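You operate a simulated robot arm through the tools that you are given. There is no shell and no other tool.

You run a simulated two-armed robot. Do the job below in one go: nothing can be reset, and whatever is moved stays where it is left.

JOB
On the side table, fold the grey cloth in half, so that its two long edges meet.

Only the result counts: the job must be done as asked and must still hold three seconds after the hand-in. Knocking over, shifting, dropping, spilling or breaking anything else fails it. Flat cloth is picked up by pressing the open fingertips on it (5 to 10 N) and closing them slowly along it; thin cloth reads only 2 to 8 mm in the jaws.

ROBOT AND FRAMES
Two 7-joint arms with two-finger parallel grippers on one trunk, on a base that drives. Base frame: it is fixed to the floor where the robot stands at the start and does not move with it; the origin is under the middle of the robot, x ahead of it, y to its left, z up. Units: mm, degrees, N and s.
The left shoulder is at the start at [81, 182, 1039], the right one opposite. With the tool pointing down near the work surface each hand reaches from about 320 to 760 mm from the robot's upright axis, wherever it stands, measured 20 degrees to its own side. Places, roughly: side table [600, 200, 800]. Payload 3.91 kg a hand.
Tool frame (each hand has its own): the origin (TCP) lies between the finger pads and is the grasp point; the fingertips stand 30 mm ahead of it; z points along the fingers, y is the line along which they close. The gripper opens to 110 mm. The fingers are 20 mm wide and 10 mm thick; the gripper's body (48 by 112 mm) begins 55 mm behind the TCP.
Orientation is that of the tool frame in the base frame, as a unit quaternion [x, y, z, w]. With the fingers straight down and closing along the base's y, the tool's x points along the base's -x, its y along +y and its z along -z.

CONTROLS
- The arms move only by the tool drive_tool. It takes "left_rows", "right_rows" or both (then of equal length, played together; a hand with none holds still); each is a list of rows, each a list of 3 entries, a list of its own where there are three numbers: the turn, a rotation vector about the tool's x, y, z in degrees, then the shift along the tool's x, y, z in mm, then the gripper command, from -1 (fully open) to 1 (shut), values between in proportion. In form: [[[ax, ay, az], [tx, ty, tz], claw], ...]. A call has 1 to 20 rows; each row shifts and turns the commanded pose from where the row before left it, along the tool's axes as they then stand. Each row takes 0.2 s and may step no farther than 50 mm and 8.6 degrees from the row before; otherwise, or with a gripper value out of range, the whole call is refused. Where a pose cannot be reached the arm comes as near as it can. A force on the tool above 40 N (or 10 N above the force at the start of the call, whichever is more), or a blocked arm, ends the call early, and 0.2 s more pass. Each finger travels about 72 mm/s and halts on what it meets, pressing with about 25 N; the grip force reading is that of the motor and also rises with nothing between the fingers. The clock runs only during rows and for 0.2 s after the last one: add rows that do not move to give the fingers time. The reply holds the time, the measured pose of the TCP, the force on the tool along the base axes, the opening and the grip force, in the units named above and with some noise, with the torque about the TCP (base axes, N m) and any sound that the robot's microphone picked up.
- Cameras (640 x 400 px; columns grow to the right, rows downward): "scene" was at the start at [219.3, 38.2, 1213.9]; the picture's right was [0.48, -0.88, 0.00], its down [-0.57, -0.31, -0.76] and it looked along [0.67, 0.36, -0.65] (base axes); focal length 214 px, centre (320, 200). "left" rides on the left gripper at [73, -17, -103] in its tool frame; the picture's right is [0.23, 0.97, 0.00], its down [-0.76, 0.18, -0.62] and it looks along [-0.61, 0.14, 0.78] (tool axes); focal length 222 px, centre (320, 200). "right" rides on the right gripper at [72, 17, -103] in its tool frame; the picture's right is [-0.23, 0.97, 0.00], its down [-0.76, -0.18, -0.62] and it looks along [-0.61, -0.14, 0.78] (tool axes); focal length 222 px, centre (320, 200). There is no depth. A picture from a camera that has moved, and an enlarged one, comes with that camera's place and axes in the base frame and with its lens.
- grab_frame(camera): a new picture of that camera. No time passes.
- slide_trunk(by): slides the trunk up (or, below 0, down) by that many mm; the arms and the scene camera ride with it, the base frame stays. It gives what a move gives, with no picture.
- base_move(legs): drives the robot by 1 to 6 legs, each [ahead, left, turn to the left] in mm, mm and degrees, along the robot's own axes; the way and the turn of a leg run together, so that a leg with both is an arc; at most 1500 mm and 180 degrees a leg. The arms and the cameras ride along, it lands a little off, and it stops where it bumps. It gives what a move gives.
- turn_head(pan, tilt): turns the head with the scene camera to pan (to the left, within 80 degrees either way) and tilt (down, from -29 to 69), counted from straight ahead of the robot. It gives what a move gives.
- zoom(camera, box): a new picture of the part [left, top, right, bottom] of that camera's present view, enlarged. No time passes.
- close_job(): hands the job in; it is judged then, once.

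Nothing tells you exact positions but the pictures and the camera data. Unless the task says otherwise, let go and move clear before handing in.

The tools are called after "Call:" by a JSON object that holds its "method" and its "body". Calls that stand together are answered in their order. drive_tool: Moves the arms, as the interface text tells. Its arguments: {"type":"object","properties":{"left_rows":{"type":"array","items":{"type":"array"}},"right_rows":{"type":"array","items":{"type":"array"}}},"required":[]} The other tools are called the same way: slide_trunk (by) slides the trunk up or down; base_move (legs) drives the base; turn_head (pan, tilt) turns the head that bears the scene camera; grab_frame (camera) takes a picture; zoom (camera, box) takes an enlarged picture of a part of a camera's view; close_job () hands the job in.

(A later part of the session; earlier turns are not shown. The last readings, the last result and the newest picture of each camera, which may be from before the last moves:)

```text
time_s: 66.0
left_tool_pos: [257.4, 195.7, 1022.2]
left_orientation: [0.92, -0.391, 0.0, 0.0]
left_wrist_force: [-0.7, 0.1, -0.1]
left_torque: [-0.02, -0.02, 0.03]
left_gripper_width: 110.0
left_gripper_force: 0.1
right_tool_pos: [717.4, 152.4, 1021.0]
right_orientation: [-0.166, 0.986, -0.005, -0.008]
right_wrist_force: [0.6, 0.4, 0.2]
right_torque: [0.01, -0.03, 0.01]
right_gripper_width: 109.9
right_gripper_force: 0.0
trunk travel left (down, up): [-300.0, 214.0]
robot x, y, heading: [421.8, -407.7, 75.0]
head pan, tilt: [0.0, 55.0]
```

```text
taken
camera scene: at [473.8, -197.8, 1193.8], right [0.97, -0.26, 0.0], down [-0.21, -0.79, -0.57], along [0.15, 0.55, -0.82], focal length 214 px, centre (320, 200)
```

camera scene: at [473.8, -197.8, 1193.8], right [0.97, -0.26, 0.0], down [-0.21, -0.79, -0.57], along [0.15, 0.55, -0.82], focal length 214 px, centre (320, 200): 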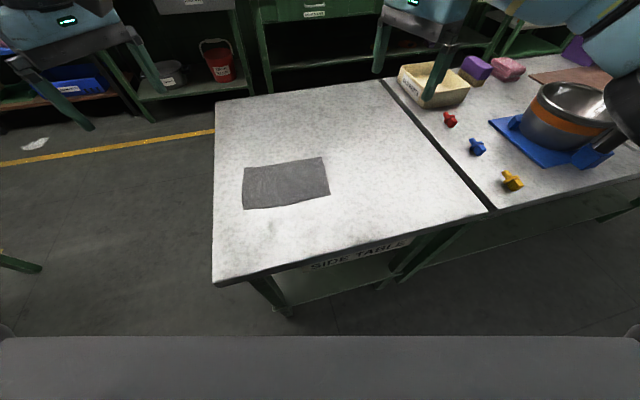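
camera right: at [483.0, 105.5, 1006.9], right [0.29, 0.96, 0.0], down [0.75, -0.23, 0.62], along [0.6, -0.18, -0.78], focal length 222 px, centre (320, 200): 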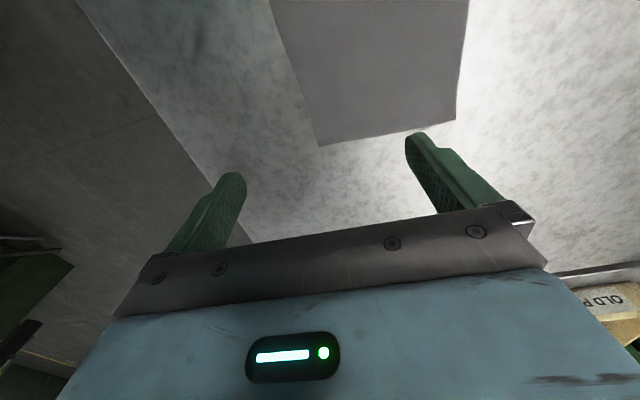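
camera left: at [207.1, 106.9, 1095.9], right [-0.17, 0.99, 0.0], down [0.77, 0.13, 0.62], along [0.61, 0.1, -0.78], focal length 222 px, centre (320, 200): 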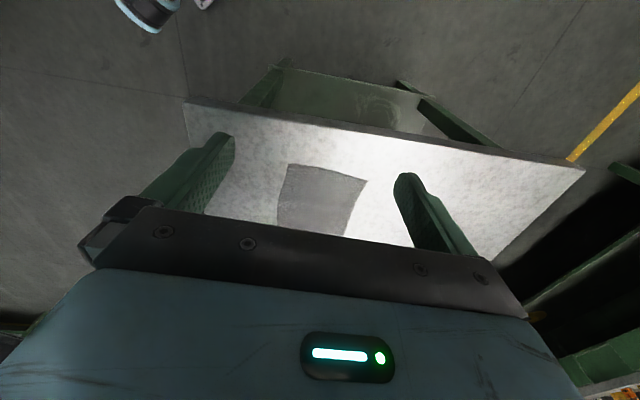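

Now at (422,−408) heading 75°, I'll turn both tools square to the cloth's near edge, taking the small tilt out of the right one.

Call:
{"method": "drive_tool", "body": {"left_rows": [[[0, 0, 8.59], [0, 0, 0], -1], [[0, 0, 8.59], [0, 0, 0], -1], [[0, 0, 8.59], [0, 0, 0], -1], [[0, 0, 8.59], [0, 0, 0], -1], [[0, 0, 8.59], [0, 0, 0], -1], [[0, 0, 8.59], [0, 0, 0], -1], [[0, 0, 8.59], [0, 0, 0], -1], [[0, 0, 8.59], [0, 0, 0], -1], [[0, 0, 8.59], [0, 0, 0], -1], [[0, 0, 8.59], [0, 0, 0], -1], [[0, 0, 8.59], [0, 0, 0], -1], [[0, 0, 8.59], [0, 0, 0], -1], [[0, 0, 8.59], [0, 0, 0], -1], [[0, 0, 8.59], [0, 0, 0], -1], [[0, 0, 8.59], [0, 0, 0], -1], [[0, 0, 8.59], [0, 0, 0], -1], [[0, 0, 0], [0, 0, 0], -1]], "right_rows": [[[-0.41, -1.0, 0], [0, 0, 0], -1], [[0, 0, 7.5], [0, 0, 0], -1], [[0, 0, 7.5], [0, 0, 0], -1], [[0, 0, 7.5], [0, 0, 0], -1], [[0, 0, 0], [0, 0, 0], -1], [[0, 0, 0], [0, 0, 0], -1], [[0, 0, 0], [0, 0, 0], -1], [[0, 0, 0], [0, 0, 0], -1], [[0, 0, 0], [0, 0, 0], -1], [[0, 0, 0], [0, 0, 0], -1], [[0, 0, 0], [0, 0, 0], -1], [[0, 0, 0], [0, 0, 0], -1], [[0, 0, 0], [0, 0, 0], -1], [[0, 0, 0], [0, 0, 0], -1], [[0, 0, 0], [0, 0, 0], -1], [[0, 0, 0], [0, 0, 0], -1], [[0, 0, 0], [0, 0, 0], -1]]}}

Call:
{"method": "zoom", "body": {"camera": "scene", "box": [206, 130, 366, 230]}}

```text
time_s: 69.5
left_tool_pos: [257.2, 195.3, 1021.1]
left_orientation: [0.031, 1.0, -0.001, 0.0]
left_wrist_force: [0.5, 0.6, 0.3]
left_torque: [0.0, 0.01, -0.02]
left_gripper_width: 110.0
left_gripper_force: 0.1
right_tool_pos: [718.0, 150.8, 1023.0]
right_orientation: [0.03, 1.0, 0.0, 0.001]
right_wrist_force: [-0.3, 0.1, -0.5]
right_torque: [0.01, -0.02, 0.01]
right_gripper_width: 110.3
right_gripper_force: 0.1
trunk travel left (down, up): [-300.0, 214.0]
robot x, y, heading: [417.6, -405.3, 74.9]
head pan, tilt: [0.0, 55.0]
```

```text
4.00 times, centred on (286, 180) of scene
camera zoom: at [473.8, -198.7, 1194.0], right [0.97, -0.26, 0.0], down [-0.21, -0.79, -0.57], along [0.15, 0.55, -0.82], focal length 858 px, centre (456, 280)
```

zoom: 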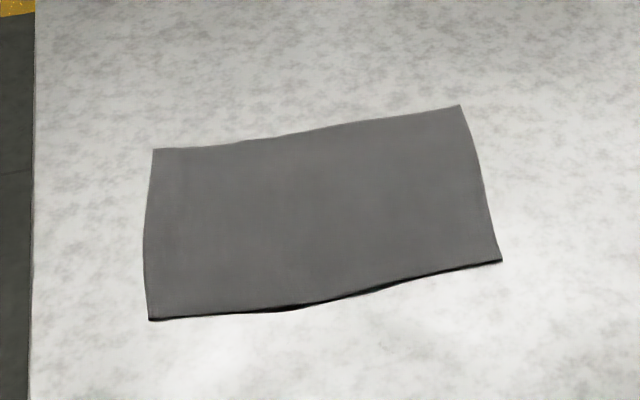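

The edges are confirmed: near edge from (377,85) to (574,74), far edge from (387,213) to (584,202), fold direction about (0.07, 0.997). I'll bring both hands to about z 900 over the near edge with the jaws narrowed to roughly 20 mm, then check with the wrist cameras.

Call:
{"method": "drive_tool", "body": {"left_rows": [[[0, 0, 0], [-28.6, -18.9, 24.2], 0], [[0, 0, 0], [-28.6, -18.9, 24.2], 0.3], [[0, 0, 0], [-28.6, -18.9, 24.2], 0.636], [[0, 0, 0], [-28.6, -18.9, 24.2], 0.636], [[0, 0, 0], [-28.6, -18.9, 24.2], 0.636], [[0, 0, 0], [0, 0, 0], 0.636], [[0, 0, 0], [0, 0, 0], 0.636]], "right_rows": [[[0, 0, 0], [31.5, -15.7, 24.6], 0], [[0, 0, 0], [31.5, -15.7, 24.6], 0.3], [[0, 0, 0], [31.5, -15.7, 24.6], 0.636], [[0, 0, 0], [31.5, -15.7, 24.6], 0.636], [[0, 0, 0], [31.5, -15.7, 24.6], 0.636], [[0, 0, 0], [0, 0, 0], 0.636], [[0, 0, 0], [0, 0, 0], 0.636]]}}

Call:
{"method": "grab_frame", "body": {"camera": "scene"}}

Call:
{"method": "grab_frame", "body": {"camera": "left"}}

Call:
{"method": "grab_frame", "body": {"camera": "right"}}

```text
time_s: 71.2
left_tool_pos: [395.0, 92.2, 901.3]
left_orientation: [0.031, 1.0, 0.0, 0.0]
left_wrist_force: [-0.2, -0.4, -0.1]
left_torque: [-0.04, 0.02, 0.01]
left_gripper_width: 19.8
left_gripper_force: 0.0
right_tool_pos: [557.5, 83.2, 897.0]
right_orientation: [0.029, 1.0, 0.001, 0.001]
right_wrist_force: [0.9, -0.7, -0.2]
right_torque: [0.01, 0.03, 0.0]
right_gripper_width: 19.9
right_gripper_force: 0.1
trunk travel left (down, up): [-300.0, 214.0]
robot x, y, heading: [415.5, -409.8, 75.1]
head pan, tilt: [0.0, 55.0]
```

```text
taken
camera scene: at [473.8, -198.4, 1194.0], right [0.97, -0.26, 0.0], down [-0.21, -0.79, -0.57], along [0.15, 0.55, -0.82], focal length 214 px, centre (320, 200)
```

scene: 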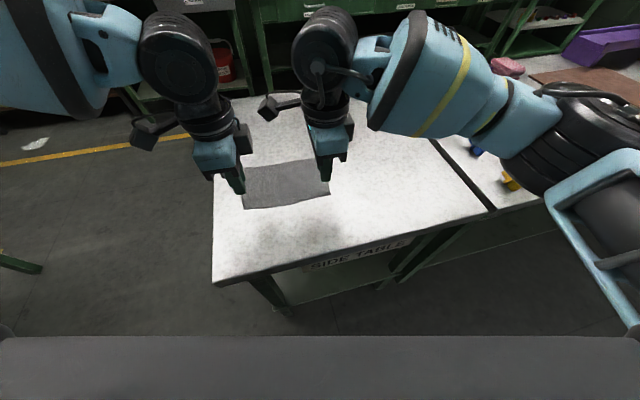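

```text
taken
camera left: at [321.3, 80.4, 1004.3], right [-0.17, 0.99, 0.0], down [0.77, 0.13, 0.62], along [0.61, 0.11, -0.78], focal length 222 px, centre (320, 200)
```

left: 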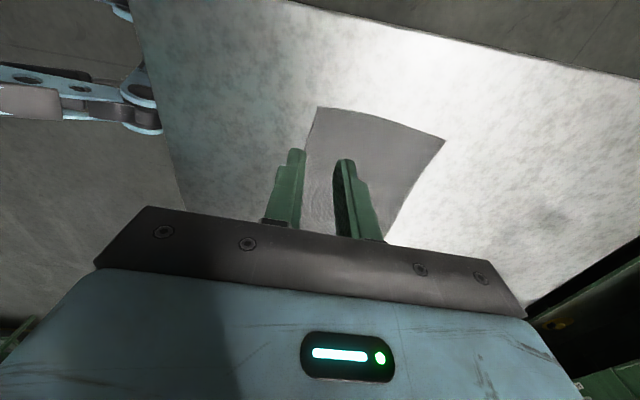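

```text
taken
camera right: at [485.7, 104.9, 1002.2], right [0.28, 0.96, 0.0], down [0.75, -0.22, 0.62], along [0.6, -0.17, -0.78], focal length 222 px, centre (320, 200)
```

right: 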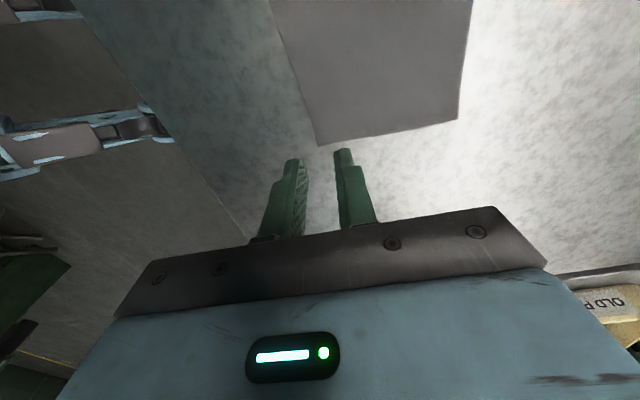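

Both hands sit well over the near edge, with room between them. Before picking up, I'll rehearse the carry at this height: forward across to the far edge and back, to be sure it's in reach.

Call:
{"method": "drive_tool", "body": {"left_rows": [[[0, 0, 0], [0, 40, 0], 0.636], [[0, 0, 0], [0, 40, 0], 0.636], [[0, 0, 0], [0, 40, 0], 0.636], [[0, 0, 0], [0, 0, 0], 0.636], [[0, 0, 0], [0, 0, 0], 0.636]], "right_rows": [[[0, 0, 0], [0, 40, 0], 0.636], [[0, 0, 0], [0, 40, 0], 0.636], [[0, 0, 0], [0, 40, 0], 0.636], [[0, 0, 0], [0, 0, 0], 0.636], [[0, 0, 0], [0, 0, 0], 0.636]]}}

```text
time_s: 72.3
left_tool_pos: [377.2, 221.5, 903.9]
left_orientation: [0.03, 1.0, 0.0, 0.0]
left_wrist_force: [0.7, 0.7, -0.5]
left_torque: [-0.01, -0.01, 0.03]
left_gripper_width: 20.0
left_gripper_force: 0.1
left hand out of reach, approached as far as the arm can: row 3
right_tool_pos: [561.3, 202.2, 898.9]
right_orientation: [0.027, 1.0, 0.001, 0.0]
right_wrist_force: [0.2, -0.4, -0.3]
right_torque: [-0.01, -0.02, 0.0]
right_gripper_width: 19.8
right_gripper_force: 0.1
trunk travel left (down, up): [-300.0, 214.0]
robot x, y, heading: [418.5, -406.9, 75.2]
head pan, tilt: [0.0, 55.0]
```

The right hand makes it, but the left falls about 25 mm short in x at the far edge. A slight outward lean of the left wrist should cover that, so I'll test it here.

Call:
{"method": "drive_tool", "body": {"left_rows": [[[0, -6, 0], [0, 0, 0], 0.636], [[0, -6, 0], [0, 0, 0], 0.636], [[0, 0, 0], [-13, -4, 0], 0.636], [[0, 0, 0], [-13, -4, 0], 0.636], [[0, 0, 0], [0, 0, 0], 0.636]]}}

```text
time_s: 73.5
left_tool_pos: [401.1, 213.0, 911.3]
left_orientation: [0.03, 0.994, -0.003, 0.104]
left_wrist_force: [0.1, 0.4, 0.4]
left_torque: [0.02, 0.0, -0.01]
left_gripper_width: 19.9
left_gripper_force: 0.1
right_tool_pos: [562.9, 203.0, 898.4]
right_orientation: [0.028, 1.0, 0.001, 0.0]
right_wrist_force: [0.5, 0.0, 0.7]
right_torque: [-0.04, -0.02, 0.0]
right_gripper_width: 19.9
right_gripper_force: 0.1
trunk travel left (down, up): [-300.0, 214.0]
robot x, y, heading: [420.6, -411.0, 74.9]
head pan, tilt: [0.0, 55.0]
```

A 12° lean lets the left hand reach the far edge cleanly, so the carry is feasible. Now I'll return both hands upright over the near edge and lower them until the tips are a little above the cloth.

Call:
{"method": "drive_tool", "body": {"left_rows": [[[0, 0, 0], [0, -40, 0], 0.636], [[0, 0, 0], [0, -40, 0], 0.636], [[0, 6, 0], [0, -40, 0], 0.636], [[0, 6, 0], [0, 0, 0], 0.636], [[0, 0, 0], [0, 0, 0], 0.636], [[0, 0, 0], [0, 0, 20], 0.636], [[0, 0, 0], [0, 0, 20], 0.636], [[0, 0, 0], [0, 0, 15], 0.636], [[0, 0, 0], [0, 0, 0], 0.636]], "right_rows": [[[0, 0, 0], [0, -40, 0], 0.636], [[0, 0, 0], [0, -40, 0], 0.636], [[0, 0, 0], [0, -40, 0], 0.636], [[0, 0, 0], [0, 0, 0], 0.636], [[0, 0, 0], [0, 0, 0], 0.636], [[0, 0, 0], [0, 0, 16], 0.636], [[0, 0, 0], [0, 0, 16], 0.636], [[0, 0, 0], [0, 0, 10], 0.636], [[0, 0, 0], [0, 0, 0], 0.636]]}}

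Call:
{"method": "grab_frame", "body": {"camera": "left"}}

Call:
{"method": "grab_frame", "body": {"camera": "right"}}

Call:
{"method": "zoom", "body": {"camera": "scene", "box": [206, 130, 366, 230]}}

```text
time_s: 75.5
left_tool_pos: [393.9, 92.1, 854.2]
left_orientation: [0.03, 1.0, 0.0, 0.0]
left_wrist_force: [0.4, 0.1, 0.2]
left_torque: [0.0, -0.02, -0.02]
left_gripper_width: 20.1
left_gripper_force: 0.1
right_tool_pos: [557.6, 82.0, 855.8]
right_orientation: [0.029, 1.0, 0.001, 0.001]
right_wrist_force: [-0.3, -0.6, -0.6]
right_torque: [-0.01, -0.02, 0.01]
right_gripper_width: 19.8
right_gripper_force: 0.1
trunk travel left (down, up): [-300.0, 214.0]
robot x, y, heading: [416.5, -407.7, 74.8]
head pan, tilt: [0.0, 55.0]
```

```text
taken
camera left: at [319.6, 80.5, 957.8], right [-0.17, 0.99, 0.0], down [0.77, 0.13, 0.62], along [0.61, 0.11, -0.78], focal length 222 px, centre (320, 200)
```

left: 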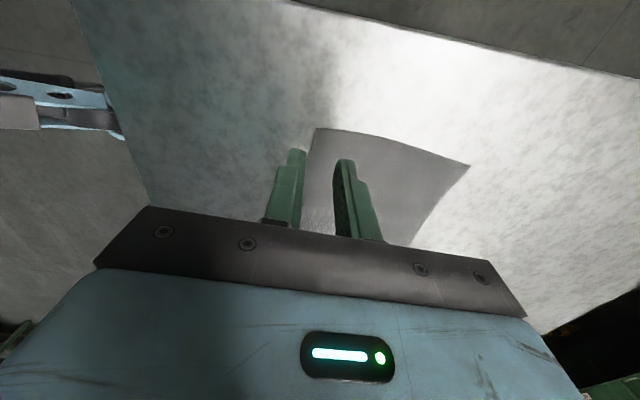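

```text
taken
camera right: at [486.0, 104.3, 960.9], right [0.28, 0.96, 0.0], down [0.75, -0.22, 0.62], along [0.6, -0.17, -0.78], focal length 222 px, centre (320, 200)
```

right: 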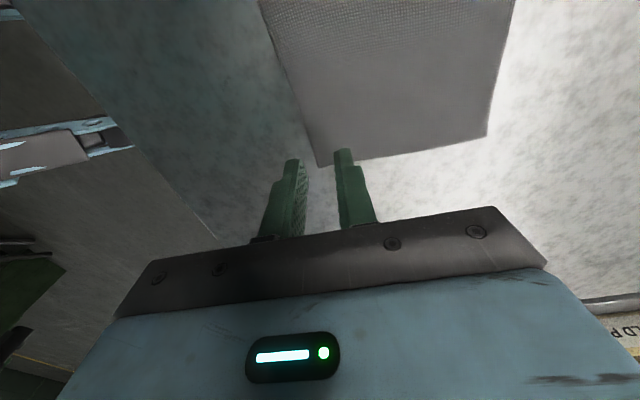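

```text
4.00 times, centred on (286, 180) of scene
camera zoom: at [473.8, -198.9, 1194.0], right [0.97, -0.26, 0.0], down [-0.21, -0.79, -0.57], along [0.15, 0.55, -0.82], focal length 858 px, centre (456, 280)
```

zoom: 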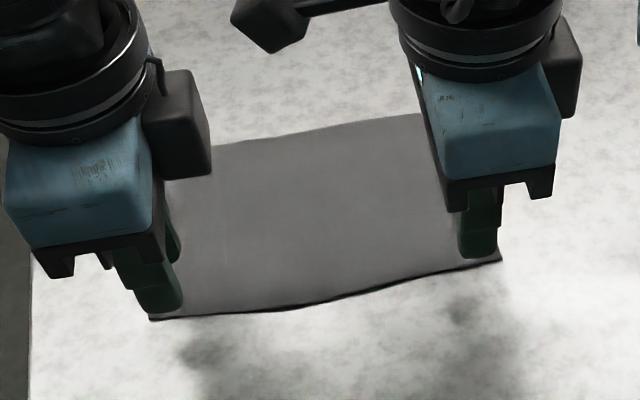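

The geometry matches the cameras well: the outer fingers sit right at the edge line and the inner fingers over the cloth. I'll tilt both tools 3° so the outer finger leads, then lower step by step to feel for the table.

Call:
{"method": "drive_tool", "body": {"left_rows": [[[-3, 0, 0], [0, -1.5, 0], 0.636], [[0, 0, 0], [0, 0, 8], 0.636], [[0, 0, 0], [0, 0, 6], 0.636], [[0, 0, 0], [0, 0, 0], 0.636]], "right_rows": [[[-3, 0, 0], [0, -1.5, 0], 0.636], [[0, 0, 0], [0, 0, 8], 0.636], [[0, 0, 0], [0, 0, 8], 0.636], [[0, 0, 0], [0, 0, 0], 0.636]]}}

Call:
{"method": "drive_tool", "body": {"left_rows": [[[0, 0, 0], [0, 0, 3], 0.636], [[0, 0, 0], [0, 0, 0], 0.636], [[0, 0, 0], [0, 0, 2], 0.636], [[0, 0, 0], [0, 0, 0], 0.636]], "right_rows": [[[0, 0, 0], [0, 0, 3], 0.636], [[0, 0, 0], [0, 0, 0], 0.636], [[0, 0, 0], [0, 0, 2], 0.636], [[0, 0, 0], [0, 0, 0], 0.636]]}}

```text
time_s: 76.5
left_tool_pos: [393.6, 91.1, 842.5]
left_orientation: [0.03, 0.999, 0.026, 0.002]
left_wrist_force: [0.1, 0.8, -1.0]
left_torque: [-0.03, -0.01, 0.0]
left_gripper_width: 19.7
left_gripper_force: 0.2
right_tool_pos: [556.2, 83.2, 838.9]
right_orientation: [0.028, 0.999, 0.028, 0.002]
right_wrist_force: [-0.1, -0.4, -0.1]
right_torque: [-0.01, 0.02, 0.02]
right_gripper_width: 19.9
right_gripper_force: 0.0
trunk travel left (down, up): [-300.0, 214.0]
robot x, y, heading: [414.9, -403.3, 75.0]
head pan, tilt: [0.0, 55.0]
```

```text
time_s: 77.5
left_tool_pos: [394.2, 91.3, 837.1]
left_orientation: [0.03, 0.999, 0.026, 0.001]
left_wrist_force: [0.6, 0.0, 0.3]
left_torque: [-0.01, -0.02, 0.0]
left_gripper_width: 20.0
left_gripper_force: 0.0
right_tool_pos: [558.3, 82.8, 835.4]
right_orientation: [0.029, 0.999, 0.027, 0.002]
right_wrist_force: [0.4, 0.0, 0.0]
right_torque: [-0.01, 0.01, 0.01]
right_gripper_width: 20.1
right_gripper_force: 0.2
trunk travel left (down, up): [-300.0, 214.0]
robot x, y, heading: [413.3, -404.9, 74.9]
head pan, tilt: [0.0, 55.0]
```

Call:
{"method": "drive_tool", "body": {"left_rows": [[[0, 0, 0], [0, 0, 2], 0.636], [[0, 0, 0], [0, 0, 0], 0.636], [[0, 0, 0], [0, 0, 2], 0.636], [[0, 0, 0], [0, 0, 0], 0.636]], "right_rows": [[[0, 0, 0], [0, 0, 2], 0.636], [[0, 0, 0], [0, 0, 0], 0.636], [[0, 0, 0], [0, 0, 1], 0.636], [[0, 0, 0], [0, 0, 0], 0.636]]}}

```text
time_s: 78.5
left_tool_pos: [393.3, 92.3, 833.4]
left_orientation: [0.03, 0.999, 0.027, 0.0]
left_wrist_force: [-0.8, 0.7, -0.6]
left_torque: [-0.01, 0.02, -0.04]
left_gripper_width: 19.9
left_gripper_force: 0.0
right_tool_pos: [557.2, 82.4, 831.6]
right_orientation: [0.028, 0.999, 0.026, 0.002]
right_wrist_force: [0.1, 0.3, -1.2]
right_torque: [0.0, 0.0, 0.02]
right_gripper_width: 20.3
right_gripper_force: 0.0
trunk travel left (down, up): [-300.0, 214.0]
robot x, y, heading: [415.9, -404.7, 74.8]
head pan, tilt: [0.0, 55.0]
```

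Call:
{"method": "drive_tool", "body": {"left_rows": [[[0, 0, 0], [0, 0, 1.5], 0.636], [[0, 0, 0], [0, 0, 0], 0.636], [[0, 0, 0], [0, 0, 1], 0.636], [[0, 0, 0], [0, 0, 0], 0.636]], "right_rows": [[[0, 0, 0], [0, 0, 1], 0.636], [[0, 0, 0], [0, 0, 0], 0.636], [[0, 0, 0], [0, 0, 1], 0.636], [[0, 0, 0], [0, 0, 0], 0.636]]}}

Call:
{"method": "zoom", "body": {"camera": "scene", "box": [226, 180, 346, 220]}}

Call:
{"method": "zoom", "body": {"camera": "left", "box": [240, 100, 400, 240]}}

Call:
{"method": "zoom", "body": {"camera": "right", "box": [240, 100, 400, 240]}}

```text
time_s: 79.5
left_tool_pos: [392.7, 93.9, 831.3]
left_orientation: [0.029, 0.999, 0.027, 0.001]
left_wrist_force: [-1.0, -1.1, 8.1]
left_torque: [-0.08, -0.03, 0.0]
left_gripper_width: 19.8
left_gripper_force: 0.0
right_tool_pos: [557.3, 81.1, 830.6]
right_orientation: [0.029, 0.999, 0.028, 0.002]
right_wrist_force: [-0.2, 0.3, 3.5]
right_torque: [-0.05, 0.1, 0.0]
right_gripper_width: 19.9
right_gripper_force: 0.0
trunk travel left (down, up): [-300.0, 214.0]
robot x, y, heading: [415.9, -403.9, 74.9]
head pan, tilt: [0.0, 55.0]
```

```text
5.33 times, centred on (286, 200) of scene
camera zoom: at [473.5, -199.4, 1194.2], right [0.97, -0.26, 0.0], down [-0.21, -0.79, -0.57], along [0.15, 0.55, -0.82], focal length 1144 px, centre (501, 200)
```

zoom: 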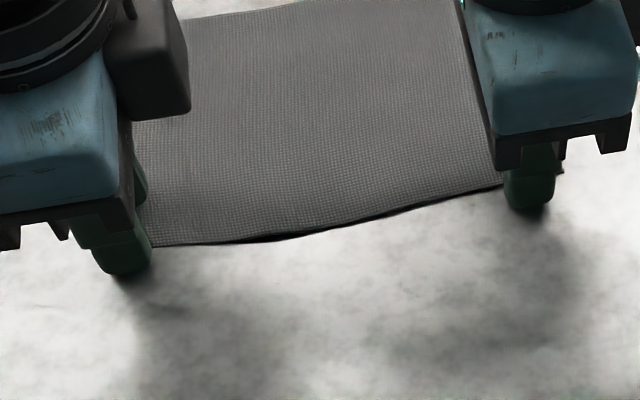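

```text
2.86 times, centred on (320, 170) of left
camera zoom: at [318.6, 75.2, 933.5], right [-0.17, 0.98, 0.05], down [0.77, 0.1, 0.63], along [0.62, 0.15, -0.77], focal length 635 px, centre (320, 286)
```

zoom: 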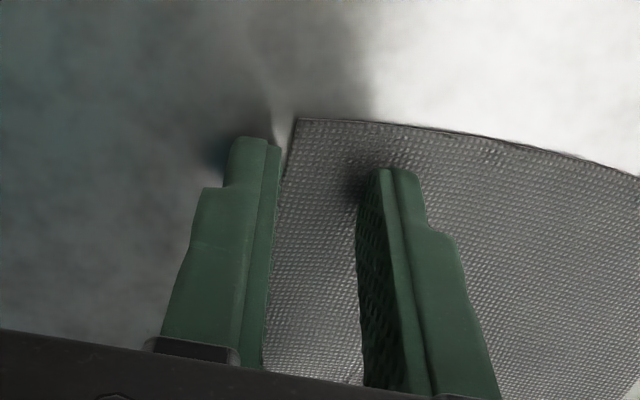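

```text
2.86 times, centred on (320, 170) of right
camera zoom: at [486.1, 97.7, 936.8], right [0.28, 0.96, 0.05], down [0.75, -0.26, 0.61], along [0.6, -0.13, -0.79], focal length 635 px, centre (320, 286)
```

zoom: 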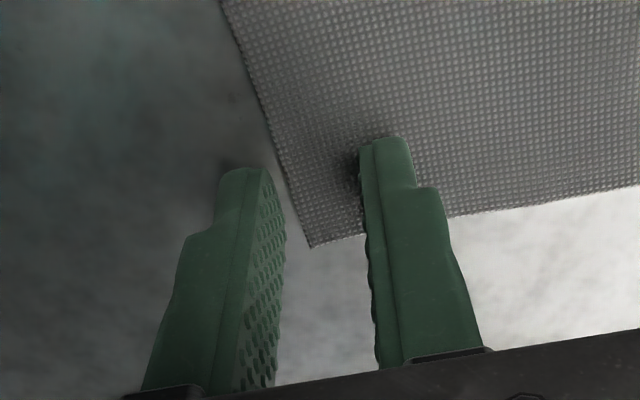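

Both hands now press lightly, 8 N on the left and 3.5 N on the right. The table top is at about z 800, with the outer fingers just beyond the edge and the inner fingers on the cloth. I'll press the right slightly more and close slowly, partway first.

Call:
{"method": "drive_tool", "body": {"left_rows": [[[0, 0, 0], [0, 0, 0], 0.636], [[0, 0, 0], [0, 0, 0], 0.66], [[0, 0, 0], [0, 0, 0], 0.68], [[0, 0, 0], [0, 0, 0], 0.7], [[0, 0, 0], [0, 0, 0], 0.72], [[0, 0, 0], [0, 0, 0], 0.74], [[0, 0, 0], [0, 0, 0], 0.76], [[0, 0, 0], [0, 0, 0], 0.78], [[0, 0, 0], [0, 0, 0], 0.8], [[0, 0, 0], [0, 0, 0], 0.82]], "right_rows": [[[0, 0, 0], [0, 0, 0.8], 0.636], [[0, 0, 0], [0, 0, 0], 0.66], [[0, 0, 0], [0, 0, 0], 0.68], [[0, 0, 0], [0, 0, 0], 0.7], [[0, 0, 0], [0, 0, 0], 0.72], [[0, 0, 0], [0, 0, 0], 0.74], [[0, 0, 0], [0, 0, 0], 0.76], [[0, 0, 0], [0, 0, 0], 0.78], [[0, 0, 0], [0, 0, 0], 0.8], [[0, 0, 0], [0, 0, 0], 0.82]]}}

Call:
{"method": "zoom", "body": {"camera": "scene", "box": [226, 180, 346, 220]}}

Call:
{"method": "zoom", "body": {"camera": "left", "box": [240, 100, 400, 240]}}

Call:
{"method": "zoom", "body": {"camera": "right", "box": [240, 100, 400, 240]}}

```text
time_s: 81.8
left_tool_pos: [392.6, 91.6, 830.1]
left_orientation: [0.03, 0.999, 0.027, 0.001]
left_wrist_force: [1.0, 0.5, 2.4]
left_torque: [0.02, -0.03, -0.02]
left_gripper_width: 10.1
left_gripper_force: 0.7
right_tool_pos: [557.6, 81.3, 831.9]
right_orientation: [0.029, 0.999, 0.028, 0.002]
right_wrist_force: [0.0, 1.0, 10.7]
right_torque: [0.1, -0.07, 0.01]
right_gripper_width: 10.8
right_gripper_force: 1.3
trunk travel left (down, up): [-300.0, 214.0]
robot x, y, heading: [416.1, -406.1, 74.9]
head pan, tilt: [0.0, 55.0]
```

```text
5.33 times, centred on (286, 200) of scene
camera zoom: at [473.7, -199.4, 1194.2], right [0.97, -0.26, 0.0], down [-0.21, -0.79, -0.57], along [0.15, 0.55, -0.82], focal length 1144 px, centre (501, 200)
```

zoom: 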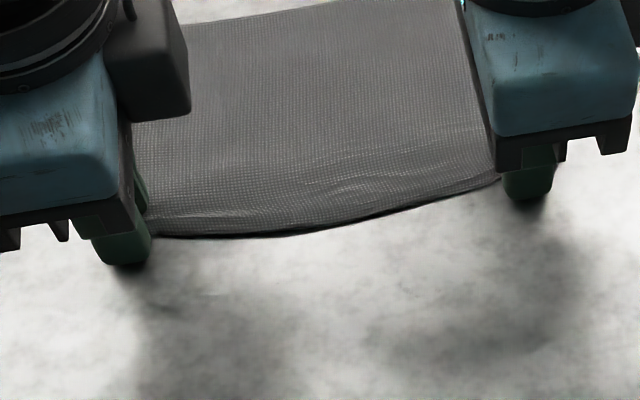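

```text
2.86 times, centred on (320, 170) of left
camera zoom: at [318.8, 75.1, 933.2], right [-0.17, 0.98, 0.05], down [0.77, 0.1, 0.63], along [0.62, 0.15, -0.77], focal length 635 px, centre (320, 286)
```

zoom: 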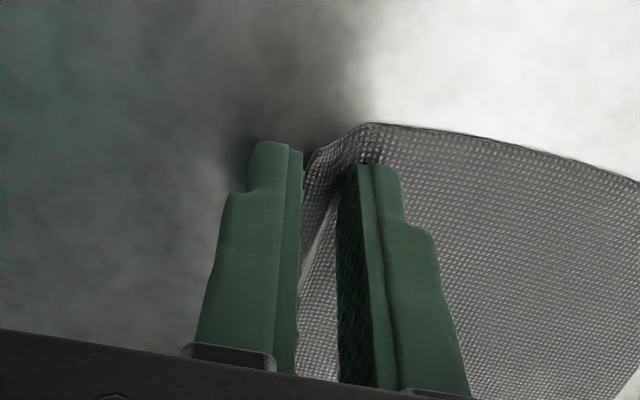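

```text
2.86 times, centred on (320, 170) of right
camera zoom: at [486.4, 97.2, 936.6], right [0.28, 0.96, 0.06], down [0.75, -0.26, 0.61], along [0.6, -0.13, -0.79], focal length 635 px, centre (320, 286)
```

zoom: 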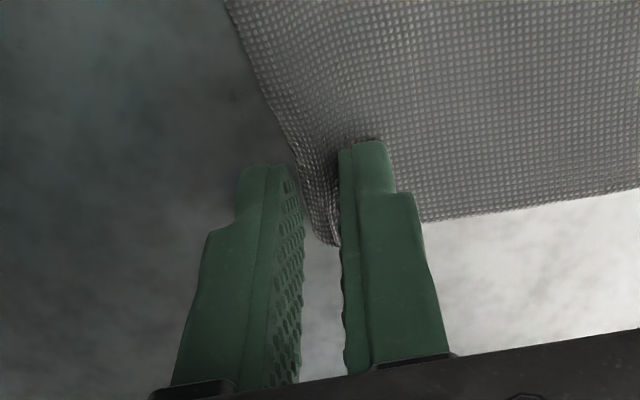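

It's working: the cloth's edge is rising between the fingers on both hands. I'll keep closing slowly to a full grip.

Call:
{"method": "drive_tool", "body": {"left_rows": [[[0, 0, 0], [0, 0, 0.3], 0.84], [[0, 0, 0], [0, 0, 0], 0.86], [[0, 0, 0], [0, 0, 0], 0.88], [[0, 0, 0], [0, 0, 0], 0.9], [[0, 0, 0], [0, 0, 0], 0.92], [[0, 0, 0], [0, 0, 0], 0.94], [[0, 0, 0], [0, 0, 0], 0.96], [[0, 0, 0], [0, 0, 0], 0.98], [[0, 0, 0], [0, 0, 0], 1], [[0, 0, 0], [0, 0, 0], 1], [[0, 0, 0], [0, 0, 0], 1]], "right_rows": [[[0, 0, 0], [0, 0, 0], 0.84], [[0, 0, 0], [0, 0, 0], 0.86], [[0, 0, 0], [0, 0, 0], 0.88], [[0, 0, 0], [0, 0, 0], 0.9], [[0, 0, 0], [0, 0, 0], 0.92], [[0, 0, 0], [0, 0, 0], 0.94], [[0, 0, 0], [0, 0, 0], 0.96], [[0, 0, 0], [0, 0, 0], 0.98], [[0, 0, 0], [0, 0, 0], 1], [[0, 0, 0], [0, 0, 0], 1], [[0, 0, 0], [0, 0, 0], 1]]}}

Call:
{"method": "zoom", "body": {"camera": "scene", "box": [226, 160, 346, 220]}}

Call:
{"method": "zoom", "body": {"camera": "left", "box": [240, 100, 400, 240]}}

Call:
{"method": "zoom", "body": {"camera": "right", "box": [240, 100, 400, 240]}}

```text
time_s: 84.2
left_tool_pos: [393.1, 92.3, 832.1]
left_orientation: [0.029, 0.999, 0.028, 0.0]
left_wrist_force: [0.0, 3.3, 12.7]
left_torque: [0.13, 0.03, 0.04]
left_gripper_width: 1.8
left_gripper_force: 24.8
right_tool_pos: [558.5, 80.3, 831.2]
right_orientation: [0.028, 0.999, 0.028, 0.002]
right_wrist_force: [0.6, -2.0, 14.4]
right_torque: [-0.03, -0.08, -0.01]
right_gripper_width: 1.8
right_gripper_force: 24.9
trunk travel left (down, up): [-300.0, 214.0]
robot x, y, heading: [414.6, -404.0, 74.8]
head pan, tilt: [0.0, 55.0]
```

```text
5.33 times, centred on (286, 190) of scene
camera zoom: at [473.8, -200.3, 1194.3], right [0.97, -0.26, 0.0], down [-0.21, -0.79, -0.57], along [0.15, 0.56, -0.82], focal length 1144 px, centre (501, 253)
```

zoom: 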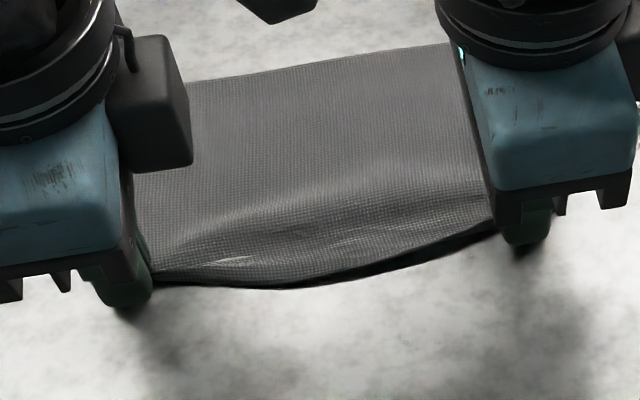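

```text
2.86 times, centred on (320, 170) of left
camera zoom: at [319.4, 75.5, 933.2], right [-0.17, 0.98, 0.05], down [0.77, 0.1, 0.63], along [0.62, 0.15, -0.77], focal length 635 px, centre (320, 286)
```

zoom: 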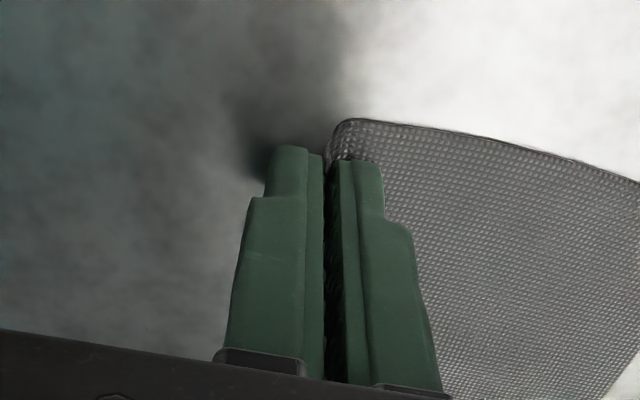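

```text
2.86 times, centred on (320, 170) of right
camera zoom: at [486.3, 96.4, 936.7], right [0.28, 0.96, 0.06], down [0.75, -0.26, 0.61], along [0.6, -0.13, -0.79], focal length 635 px, centre (320, 286)
```

zoom: 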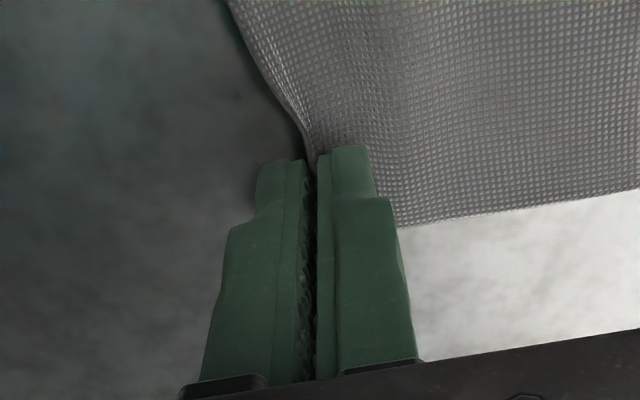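

Both jaws read 1.8 mm under full grip, which fits a single layer. I'll lift gently 15 mm and look to confirm both corners come up.

Call:
{"method": "drive_tool", "body": {"left_rows": [[[0, 0, 0], [0, 0, -3], 1], [[0, 0, 0], [0, 0, -4], 1], [[0, 0, 0], [0, 0, -4], 1], [[0, 0, 0], [0, 0, -4], 1], [[0, 0, 0], [0, 0, 0], 1]], "right_rows": [[[0, 0, 0], [0, 0, -3], 1], [[0, 0, 0], [0, 0, -4], 1], [[0, 0, 0], [0, 0, -4], 1], [[0, 0, 0], [0, 0, -4], 1], [[0, 0, 0], [0, 0, 0], 1]]}}

Call:
{"method": "zoom", "body": {"camera": "scene", "box": [226, 150, 346, 225]}}

Call:
{"method": "zoom", "body": {"camera": "left", "box": [240, 100, 400, 240]}}

Call:
{"method": "zoom", "body": {"camera": "right", "box": [240, 100, 400, 240]}}

```text
time_s: 85.3
left_tool_pos: [393.0, 92.3, 844.9]
left_orientation: [0.029, 0.999, 0.025, 0.001]
left_wrist_force: [-0.2, -0.3, 0.3]
left_torque: [0.01, -0.01, 0.0]
left_gripper_width: 2.1
left_gripper_force: 25.1
right_tool_pos: [556.5, 81.9, 845.0]
right_orientation: [0.029, 0.999, 0.027, 0.002]
right_wrist_force: [-0.5, -0.5, -0.2]
right_torque: [-0.05, -0.01, 0.02]
right_gripper_width: 1.9
right_gripper_force: 25.0
trunk travel left (down, up): [-300.0, 214.0]
robot x, y, heading: [414.8, -405.9, 74.8]
head pan, tilt: [0.0, 55.0]
```

```text
5.33 times, centred on (286, 188) of scene
camera zoom: at [473.9, -198.6, 1194.0], right [0.97, -0.26, 0.0], down [-0.21, -0.79, -0.57], along [0.15, 0.55, -0.82], focal length 1144 px, centre (501, 267)
```

zoom: 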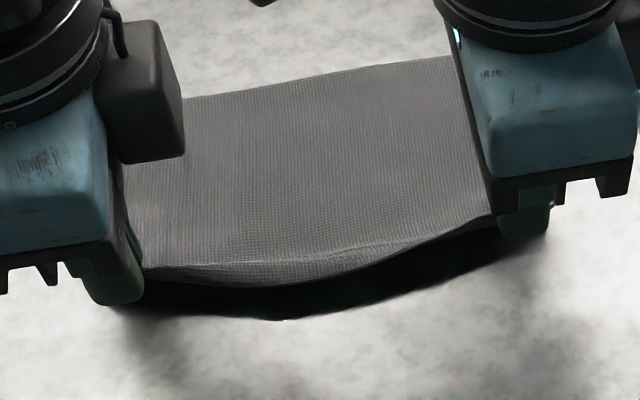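

```text
2.86 times, centred on (320, 170) of left
camera zoom: at [319.7, 75.0, 946.5], right [-0.17, 0.98, 0.05], down [0.77, 0.1, 0.63], along [0.62, 0.15, -0.77], focal length 635 px, centre (320, 286)
```

zoom: 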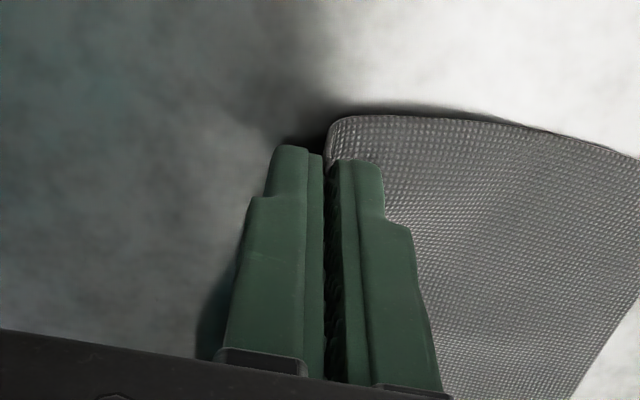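

```text
2.86 times, centred on (320, 170) of right
camera zoom: at [485.3, 97.7, 949.7], right [0.28, 0.96, 0.05], down [0.75, -0.25, 0.61], along [0.6, -0.13, -0.79], focal length 635 px, centre (320, 286)
```

zoom: 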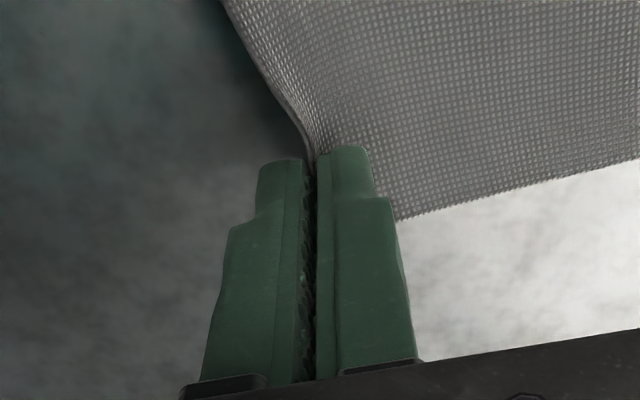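

Both corners are held, with about 18 mm of the edge inside each jaw, and the cloth slid about 8 mm toward me while I gripped it. So the jaws need to travel about 92 mm along the fold direction. I'll carry both hands slowly up and over in an arc, pausing at the top to look.

Call:
{"method": "drive_tool", "body": {"left_rows": [[[0, 0, 0], [-0.1, 5.3, -6.7], 1], [[0, 0, 0], [-0.1, 5.3, -6.7], 1], [[0, 0, 0], [-0.1, 6.2, -4.2], 1], [[0, 0, 0], [-0.1, 6.2, -4.2], 1], [[0, -1, 0], [0.4, 6.6, -2.2], 1], [[0, -1, 0], [0.4, 6.6, -2.2], 1], [[0, -1, 0], [0.4, 5.5, -0.5], 1], [[0, -1, 0], [0.4, 5.5, -0.5], 1], [[0, 0, 0], [0, 0, 0], 1]], "right_rows": [[[0, 0, 0], [-0.1, 5.3, -6.7], 1], [[0, 0, 0], [-0.1, 5.3, -6.7], 1], [[0, 0, 0], [-0.1, 6.2, -4.2], 1], [[0, 0, 0], [-0.1, 6.2, -4.2], 1], [[0, 0, 0], [-0.1, 6.6, -2.2], 1], [[0, 0, 0], [-0.1, 6.6, -2.2], 1], [[0, 0, 0], [-0.1, 5.5, -0.5], 1], [[0, 0, 0], [-0.1, 5.5, -0.5], 1], [[0, 0, 0], [0, 0, 0], 1]]}}

Call:
{"method": "zoom", "body": {"camera": "scene", "box": [206, 120, 366, 220]}}

Call:
{"method": "grab_frame", "body": {"camera": "left"}}

Call:
{"method": "grab_frame", "body": {"camera": "right"}}

```text
time_s: 87.3
left_tool_pos: [395.6, 137.0, 875.4]
left_orientation: [0.032, 0.999, 0.025, 0.036]
left_wrist_force: [0.0, -0.3, -0.4]
left_torque: [-0.01, 0.0, -0.02]
left_gripper_width: 1.9
left_gripper_force: 24.2
right_tool_pos: [558.8, 126.8, 874.4]
right_orientation: [0.029, 0.999, 0.027, 0.002]
right_wrist_force: [0.1, 0.2, -0.5]
right_torque: [0.0, 0.03, -0.01]
right_gripper_width: 1.9
right_gripper_force: 25.3
trunk travel left (down, up): [-300.0, 214.0]
robot x, y, heading: [415.2, -406.7, 74.9]
head pan, tilt: [0.0, 55.0]
```

```text
4.00 times, centred on (286, 170) of scene
camera zoom: at [473.9, -198.7, 1194.0], right [0.97, -0.26, 0.0], down [-0.21, -0.79, -0.57], along [0.15, 0.55, -0.82], focal length 858 px, centre (456, 320)
```

zoom: 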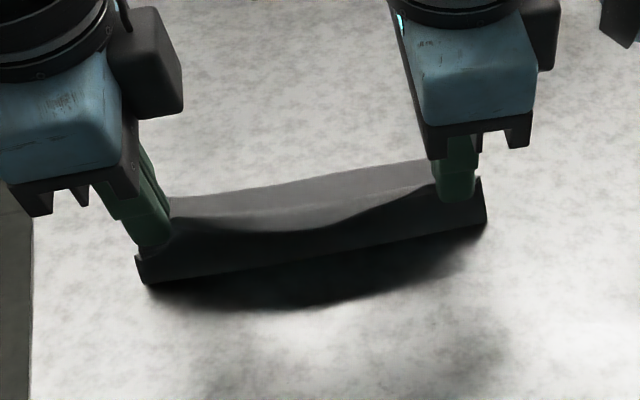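

```text
taken
camera left: at [313.9, 121.8, 971.4], right [-0.17, 0.99, 0.04], down [0.72, 0.1, 0.68], along [0.67, 0.14, -0.73], focal length 222 px, centre (320, 200)
```

left: 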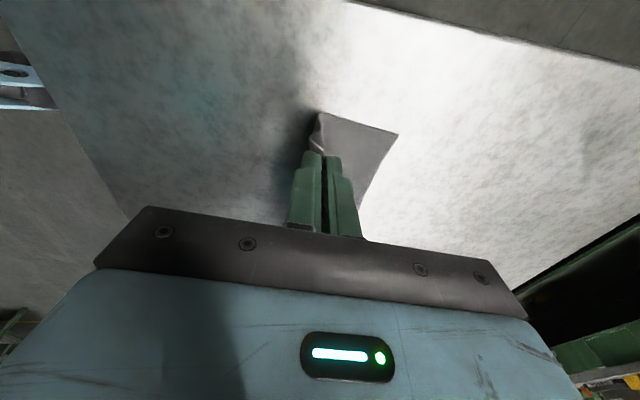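

```text
taken
camera right: at [487.6, 142.1, 980.1], right [0.28, 0.96, 0.05], down [0.75, -0.25, 0.61], along [0.6, -0.13, -0.79], focal length 222 px, centre (320, 200)
```

right: 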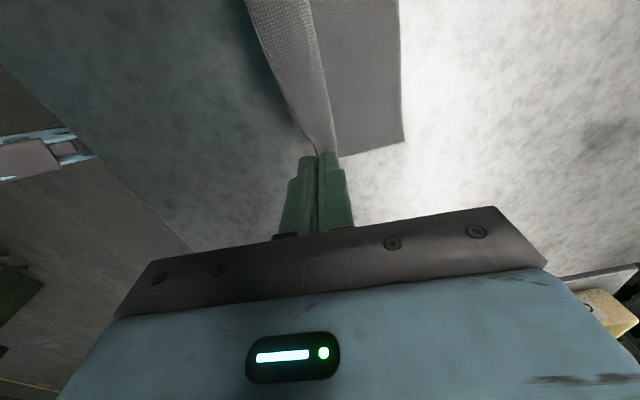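

The carry is going well: the near half stands upright across both hands and the far half hasn't moved. I'll zoom in on both pinches to judge how much cloth is in the jaws before setting down.

Call:
{"method": "zoom", "body": {"camera": "scene", "box": [230, 160, 290, 200]}}

Call:
{"method": "zoom", "body": {"camera": "scene", "box": [290, 145, 350, 185]}}

Call:
{"method": "zoom", "body": {"camera": "left", "box": [260, 90, 420, 220]}}

Call:
{"method": "zoom", "body": {"camera": "right", "box": [230, 0, 430, 240]}}

```text
10.00 times, centred on (260, 180) of scene
camera zoom: at [473.9, -198.7, 1194.0], right [0.97, -0.26, 0.0], down [-0.21, -0.79, -0.57], along [0.15, 0.55, -0.82], focal length 2145 px, centre (920, 400)
```

zoom: 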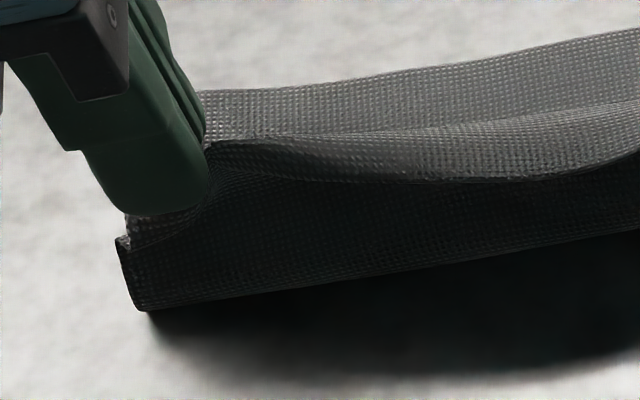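

```text
10.00 times, centred on (320, 165) of scene
camera zoom: at [473.9, -198.7, 1194.0], right [0.97, -0.26, 0.0], down [-0.21, -0.79, -0.57], along [0.15, 0.55, -0.82], focal length 2145 px, centre (320, 550)
```

zoom: 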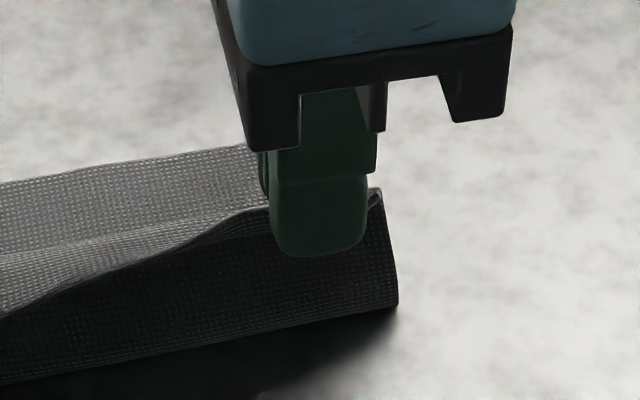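

```text
3.08 times, centred on (340, 155) of left
camera zoom: at [313.9, 121.8, 971.4], right [-0.17, 0.99, 0.04], down [0.72, 0.1, 0.68], along [0.67, 0.14, -0.73], focal length 684 px, centre (258, 338)
```

zoom: 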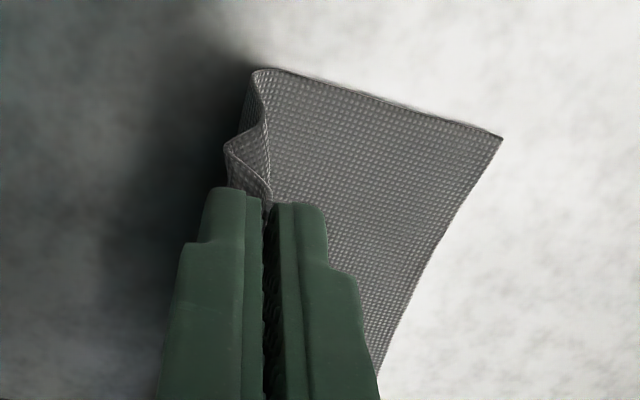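

```text
1.67 times, centred on (330, 120) of right
camera zoom: at [487.6, 142.1, 980.1], right [0.28, 0.96, 0.05], down [0.75, -0.25, 0.61], along [0.6, -0.13, -0.79], focal length 370 px, centre (303, 333)
```

zoom: 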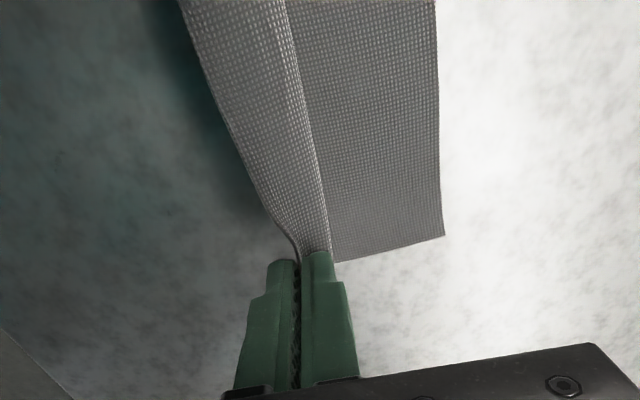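

The cloth edge is held well in both jaws, but the middle sags because the hands drifted about 2 mm closer together. I'll carry on over and down, spreading the hands slightly to straighten the edge, and check before touching down.

Call:
{"method": "drive_tool", "body": {"left_rows": [[[0, -0.8, 0], [0.59, 5.9, 0.74], 1], [[0, -0.8, 0], [0.59, 5.9, 0.74], 1], [[0, -0.8, 0], [0.9, 5.8, 2.96], 1], [[0, -0.8, 0], [0.9, 5.8, 2.96], 1], [[0, -0.8, 0], [1.2, 5.7, 5.2], 1], [[0, -0.8, 0], [1.2, 5.7, 5.2], 1], [[0, 0, 0], [0, 0, 0], 1]], "right_rows": [[[0, 0, 0], [-0.3, 5.95, 0.8], 1], [[0, 0, 0], [-0.3, 5.95, 0.8], 1], [[0, 0, 0], [-0.3, 5.85, 3.05], 1], [[0, 0, 0], [-0.3, 5.85, 3.05], 1], [[0, 0, 0], [-0.3, 5.75, 5.3], 1], [[0, 0, 0], [-0.3, 5.75, 5.3], 1], [[0, 0, 0], [0, 0, 0], 1]]}}

Call:
{"method": "zoom", "body": {"camera": "scene", "box": [206, 120, 366, 220]}}

Call:
{"method": "zoom", "body": {"camera": "left", "box": [240, 80, 400, 220]}}

Call:
{"method": "zoom", "body": {"camera": "right", "box": [230, 0, 430, 240]}}

```text
time_s: 89.0
left_tool_pos: [396.4, 174.8, 857.8]
left_orientation: [0.031, 0.996, 0.024, 0.078]
left_wrist_force: [0.3, -0.3, 0.5]
left_torque: [0.0, 0.03, 0.01]
left_gripper_width: 1.8
left_gripper_force: 25.2
right_tool_pos: [564.3, 160.8, 857.6]
right_orientation: [0.029, 0.999, 0.028, 0.002]
right_wrist_force: [-0.6, 0.3, -0.1]
right_torque: [0.06, 0.0, 0.01]
right_gripper_width: 1.8
right_gripper_force: 24.9
trunk travel left (down, up): [-300.0, 214.0]
robot x, y, heading: [420.5, -406.5, 74.9]
head pan, tilt: [0.0, 55.0]
```

```text
4.00 times, centred on (286, 170) of scene
camera zoom: at [473.9, -198.8, 1194.0], right [0.97, -0.26, 0.0], down [-0.21, -0.79, -0.57], along [0.15, 0.55, -0.82], focal length 858 px, centre (456, 320)
```

zoom: 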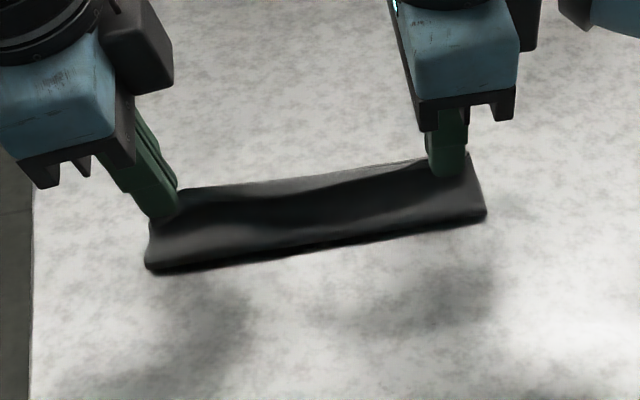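

```text
2.86 times, centred on (320, 150) of left
camera zoom: at [306.5, 158.3, 947.9], right [-0.17, 0.99, 0.02], down [0.66, 0.1, 0.74], along [0.73, 0.13, -0.67], focal length 635 px, centre (320, 343)
```

zoom: 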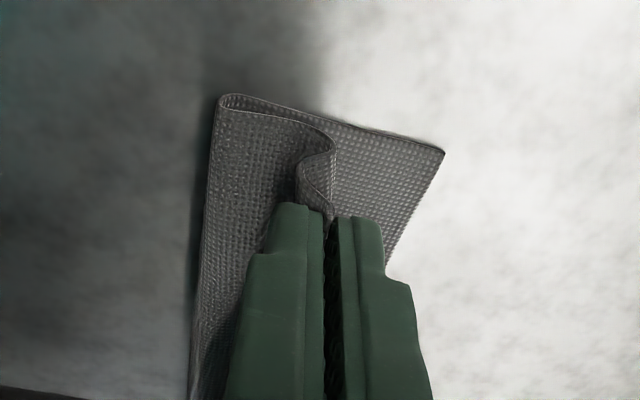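

```text
1.67 times, centred on (330, 120) of right
camera zoom: at [492.2, 178.0, 963.6], right [0.28, 0.96, 0.05], down [0.75, -0.25, 0.61], along [0.6, -0.13, -0.79], focal length 370 px, centre (303, 333)
```

zoom: 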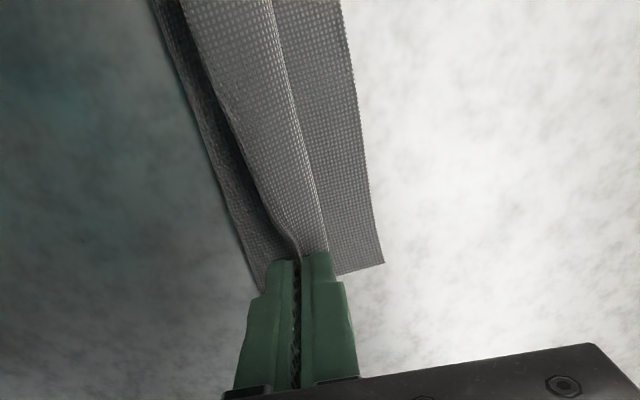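

The fold is nearly over and the far edge is still covered squarely. Before the last descent I'll take closer views of both fingertips against the far edge.

Call:
{"method": "zoom", "body": {"camera": "scene", "box": [236, 150, 296, 190]}}

Call:
{"method": "zoom", "body": {"camera": "scene", "box": [286, 140, 346, 180]}}

```text
10.00 times, centred on (266, 170) of scene
camera zoom: at [473.9, -198.8, 1194.0], right [0.97, -0.26, 0.0], down [-0.21, -0.79, -0.57], along [0.15, 0.55, -0.82], focal length 2145 px, centre (860, 500)
```

zoom: 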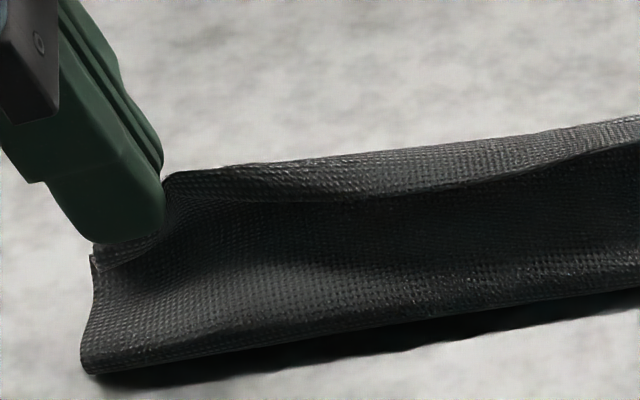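

```text
10.00 times, centred on (316, 160) of scene
camera zoom: at [473.9, -198.8, 1194.0], right [0.97, -0.26, 0.0], down [-0.21, -0.79, -0.57], along [0.15, 0.55, -0.82], focal length 2145 px, centre (360, 600)
```

zoom: 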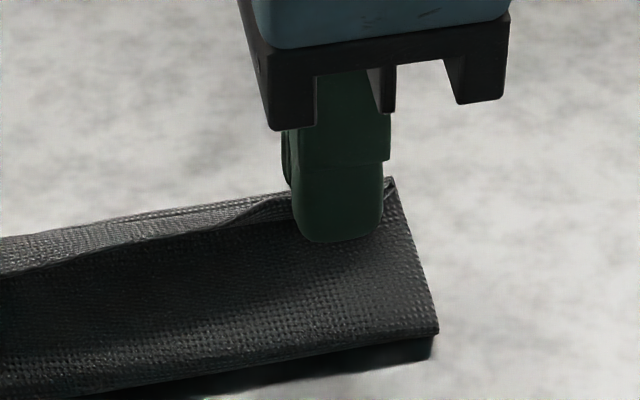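

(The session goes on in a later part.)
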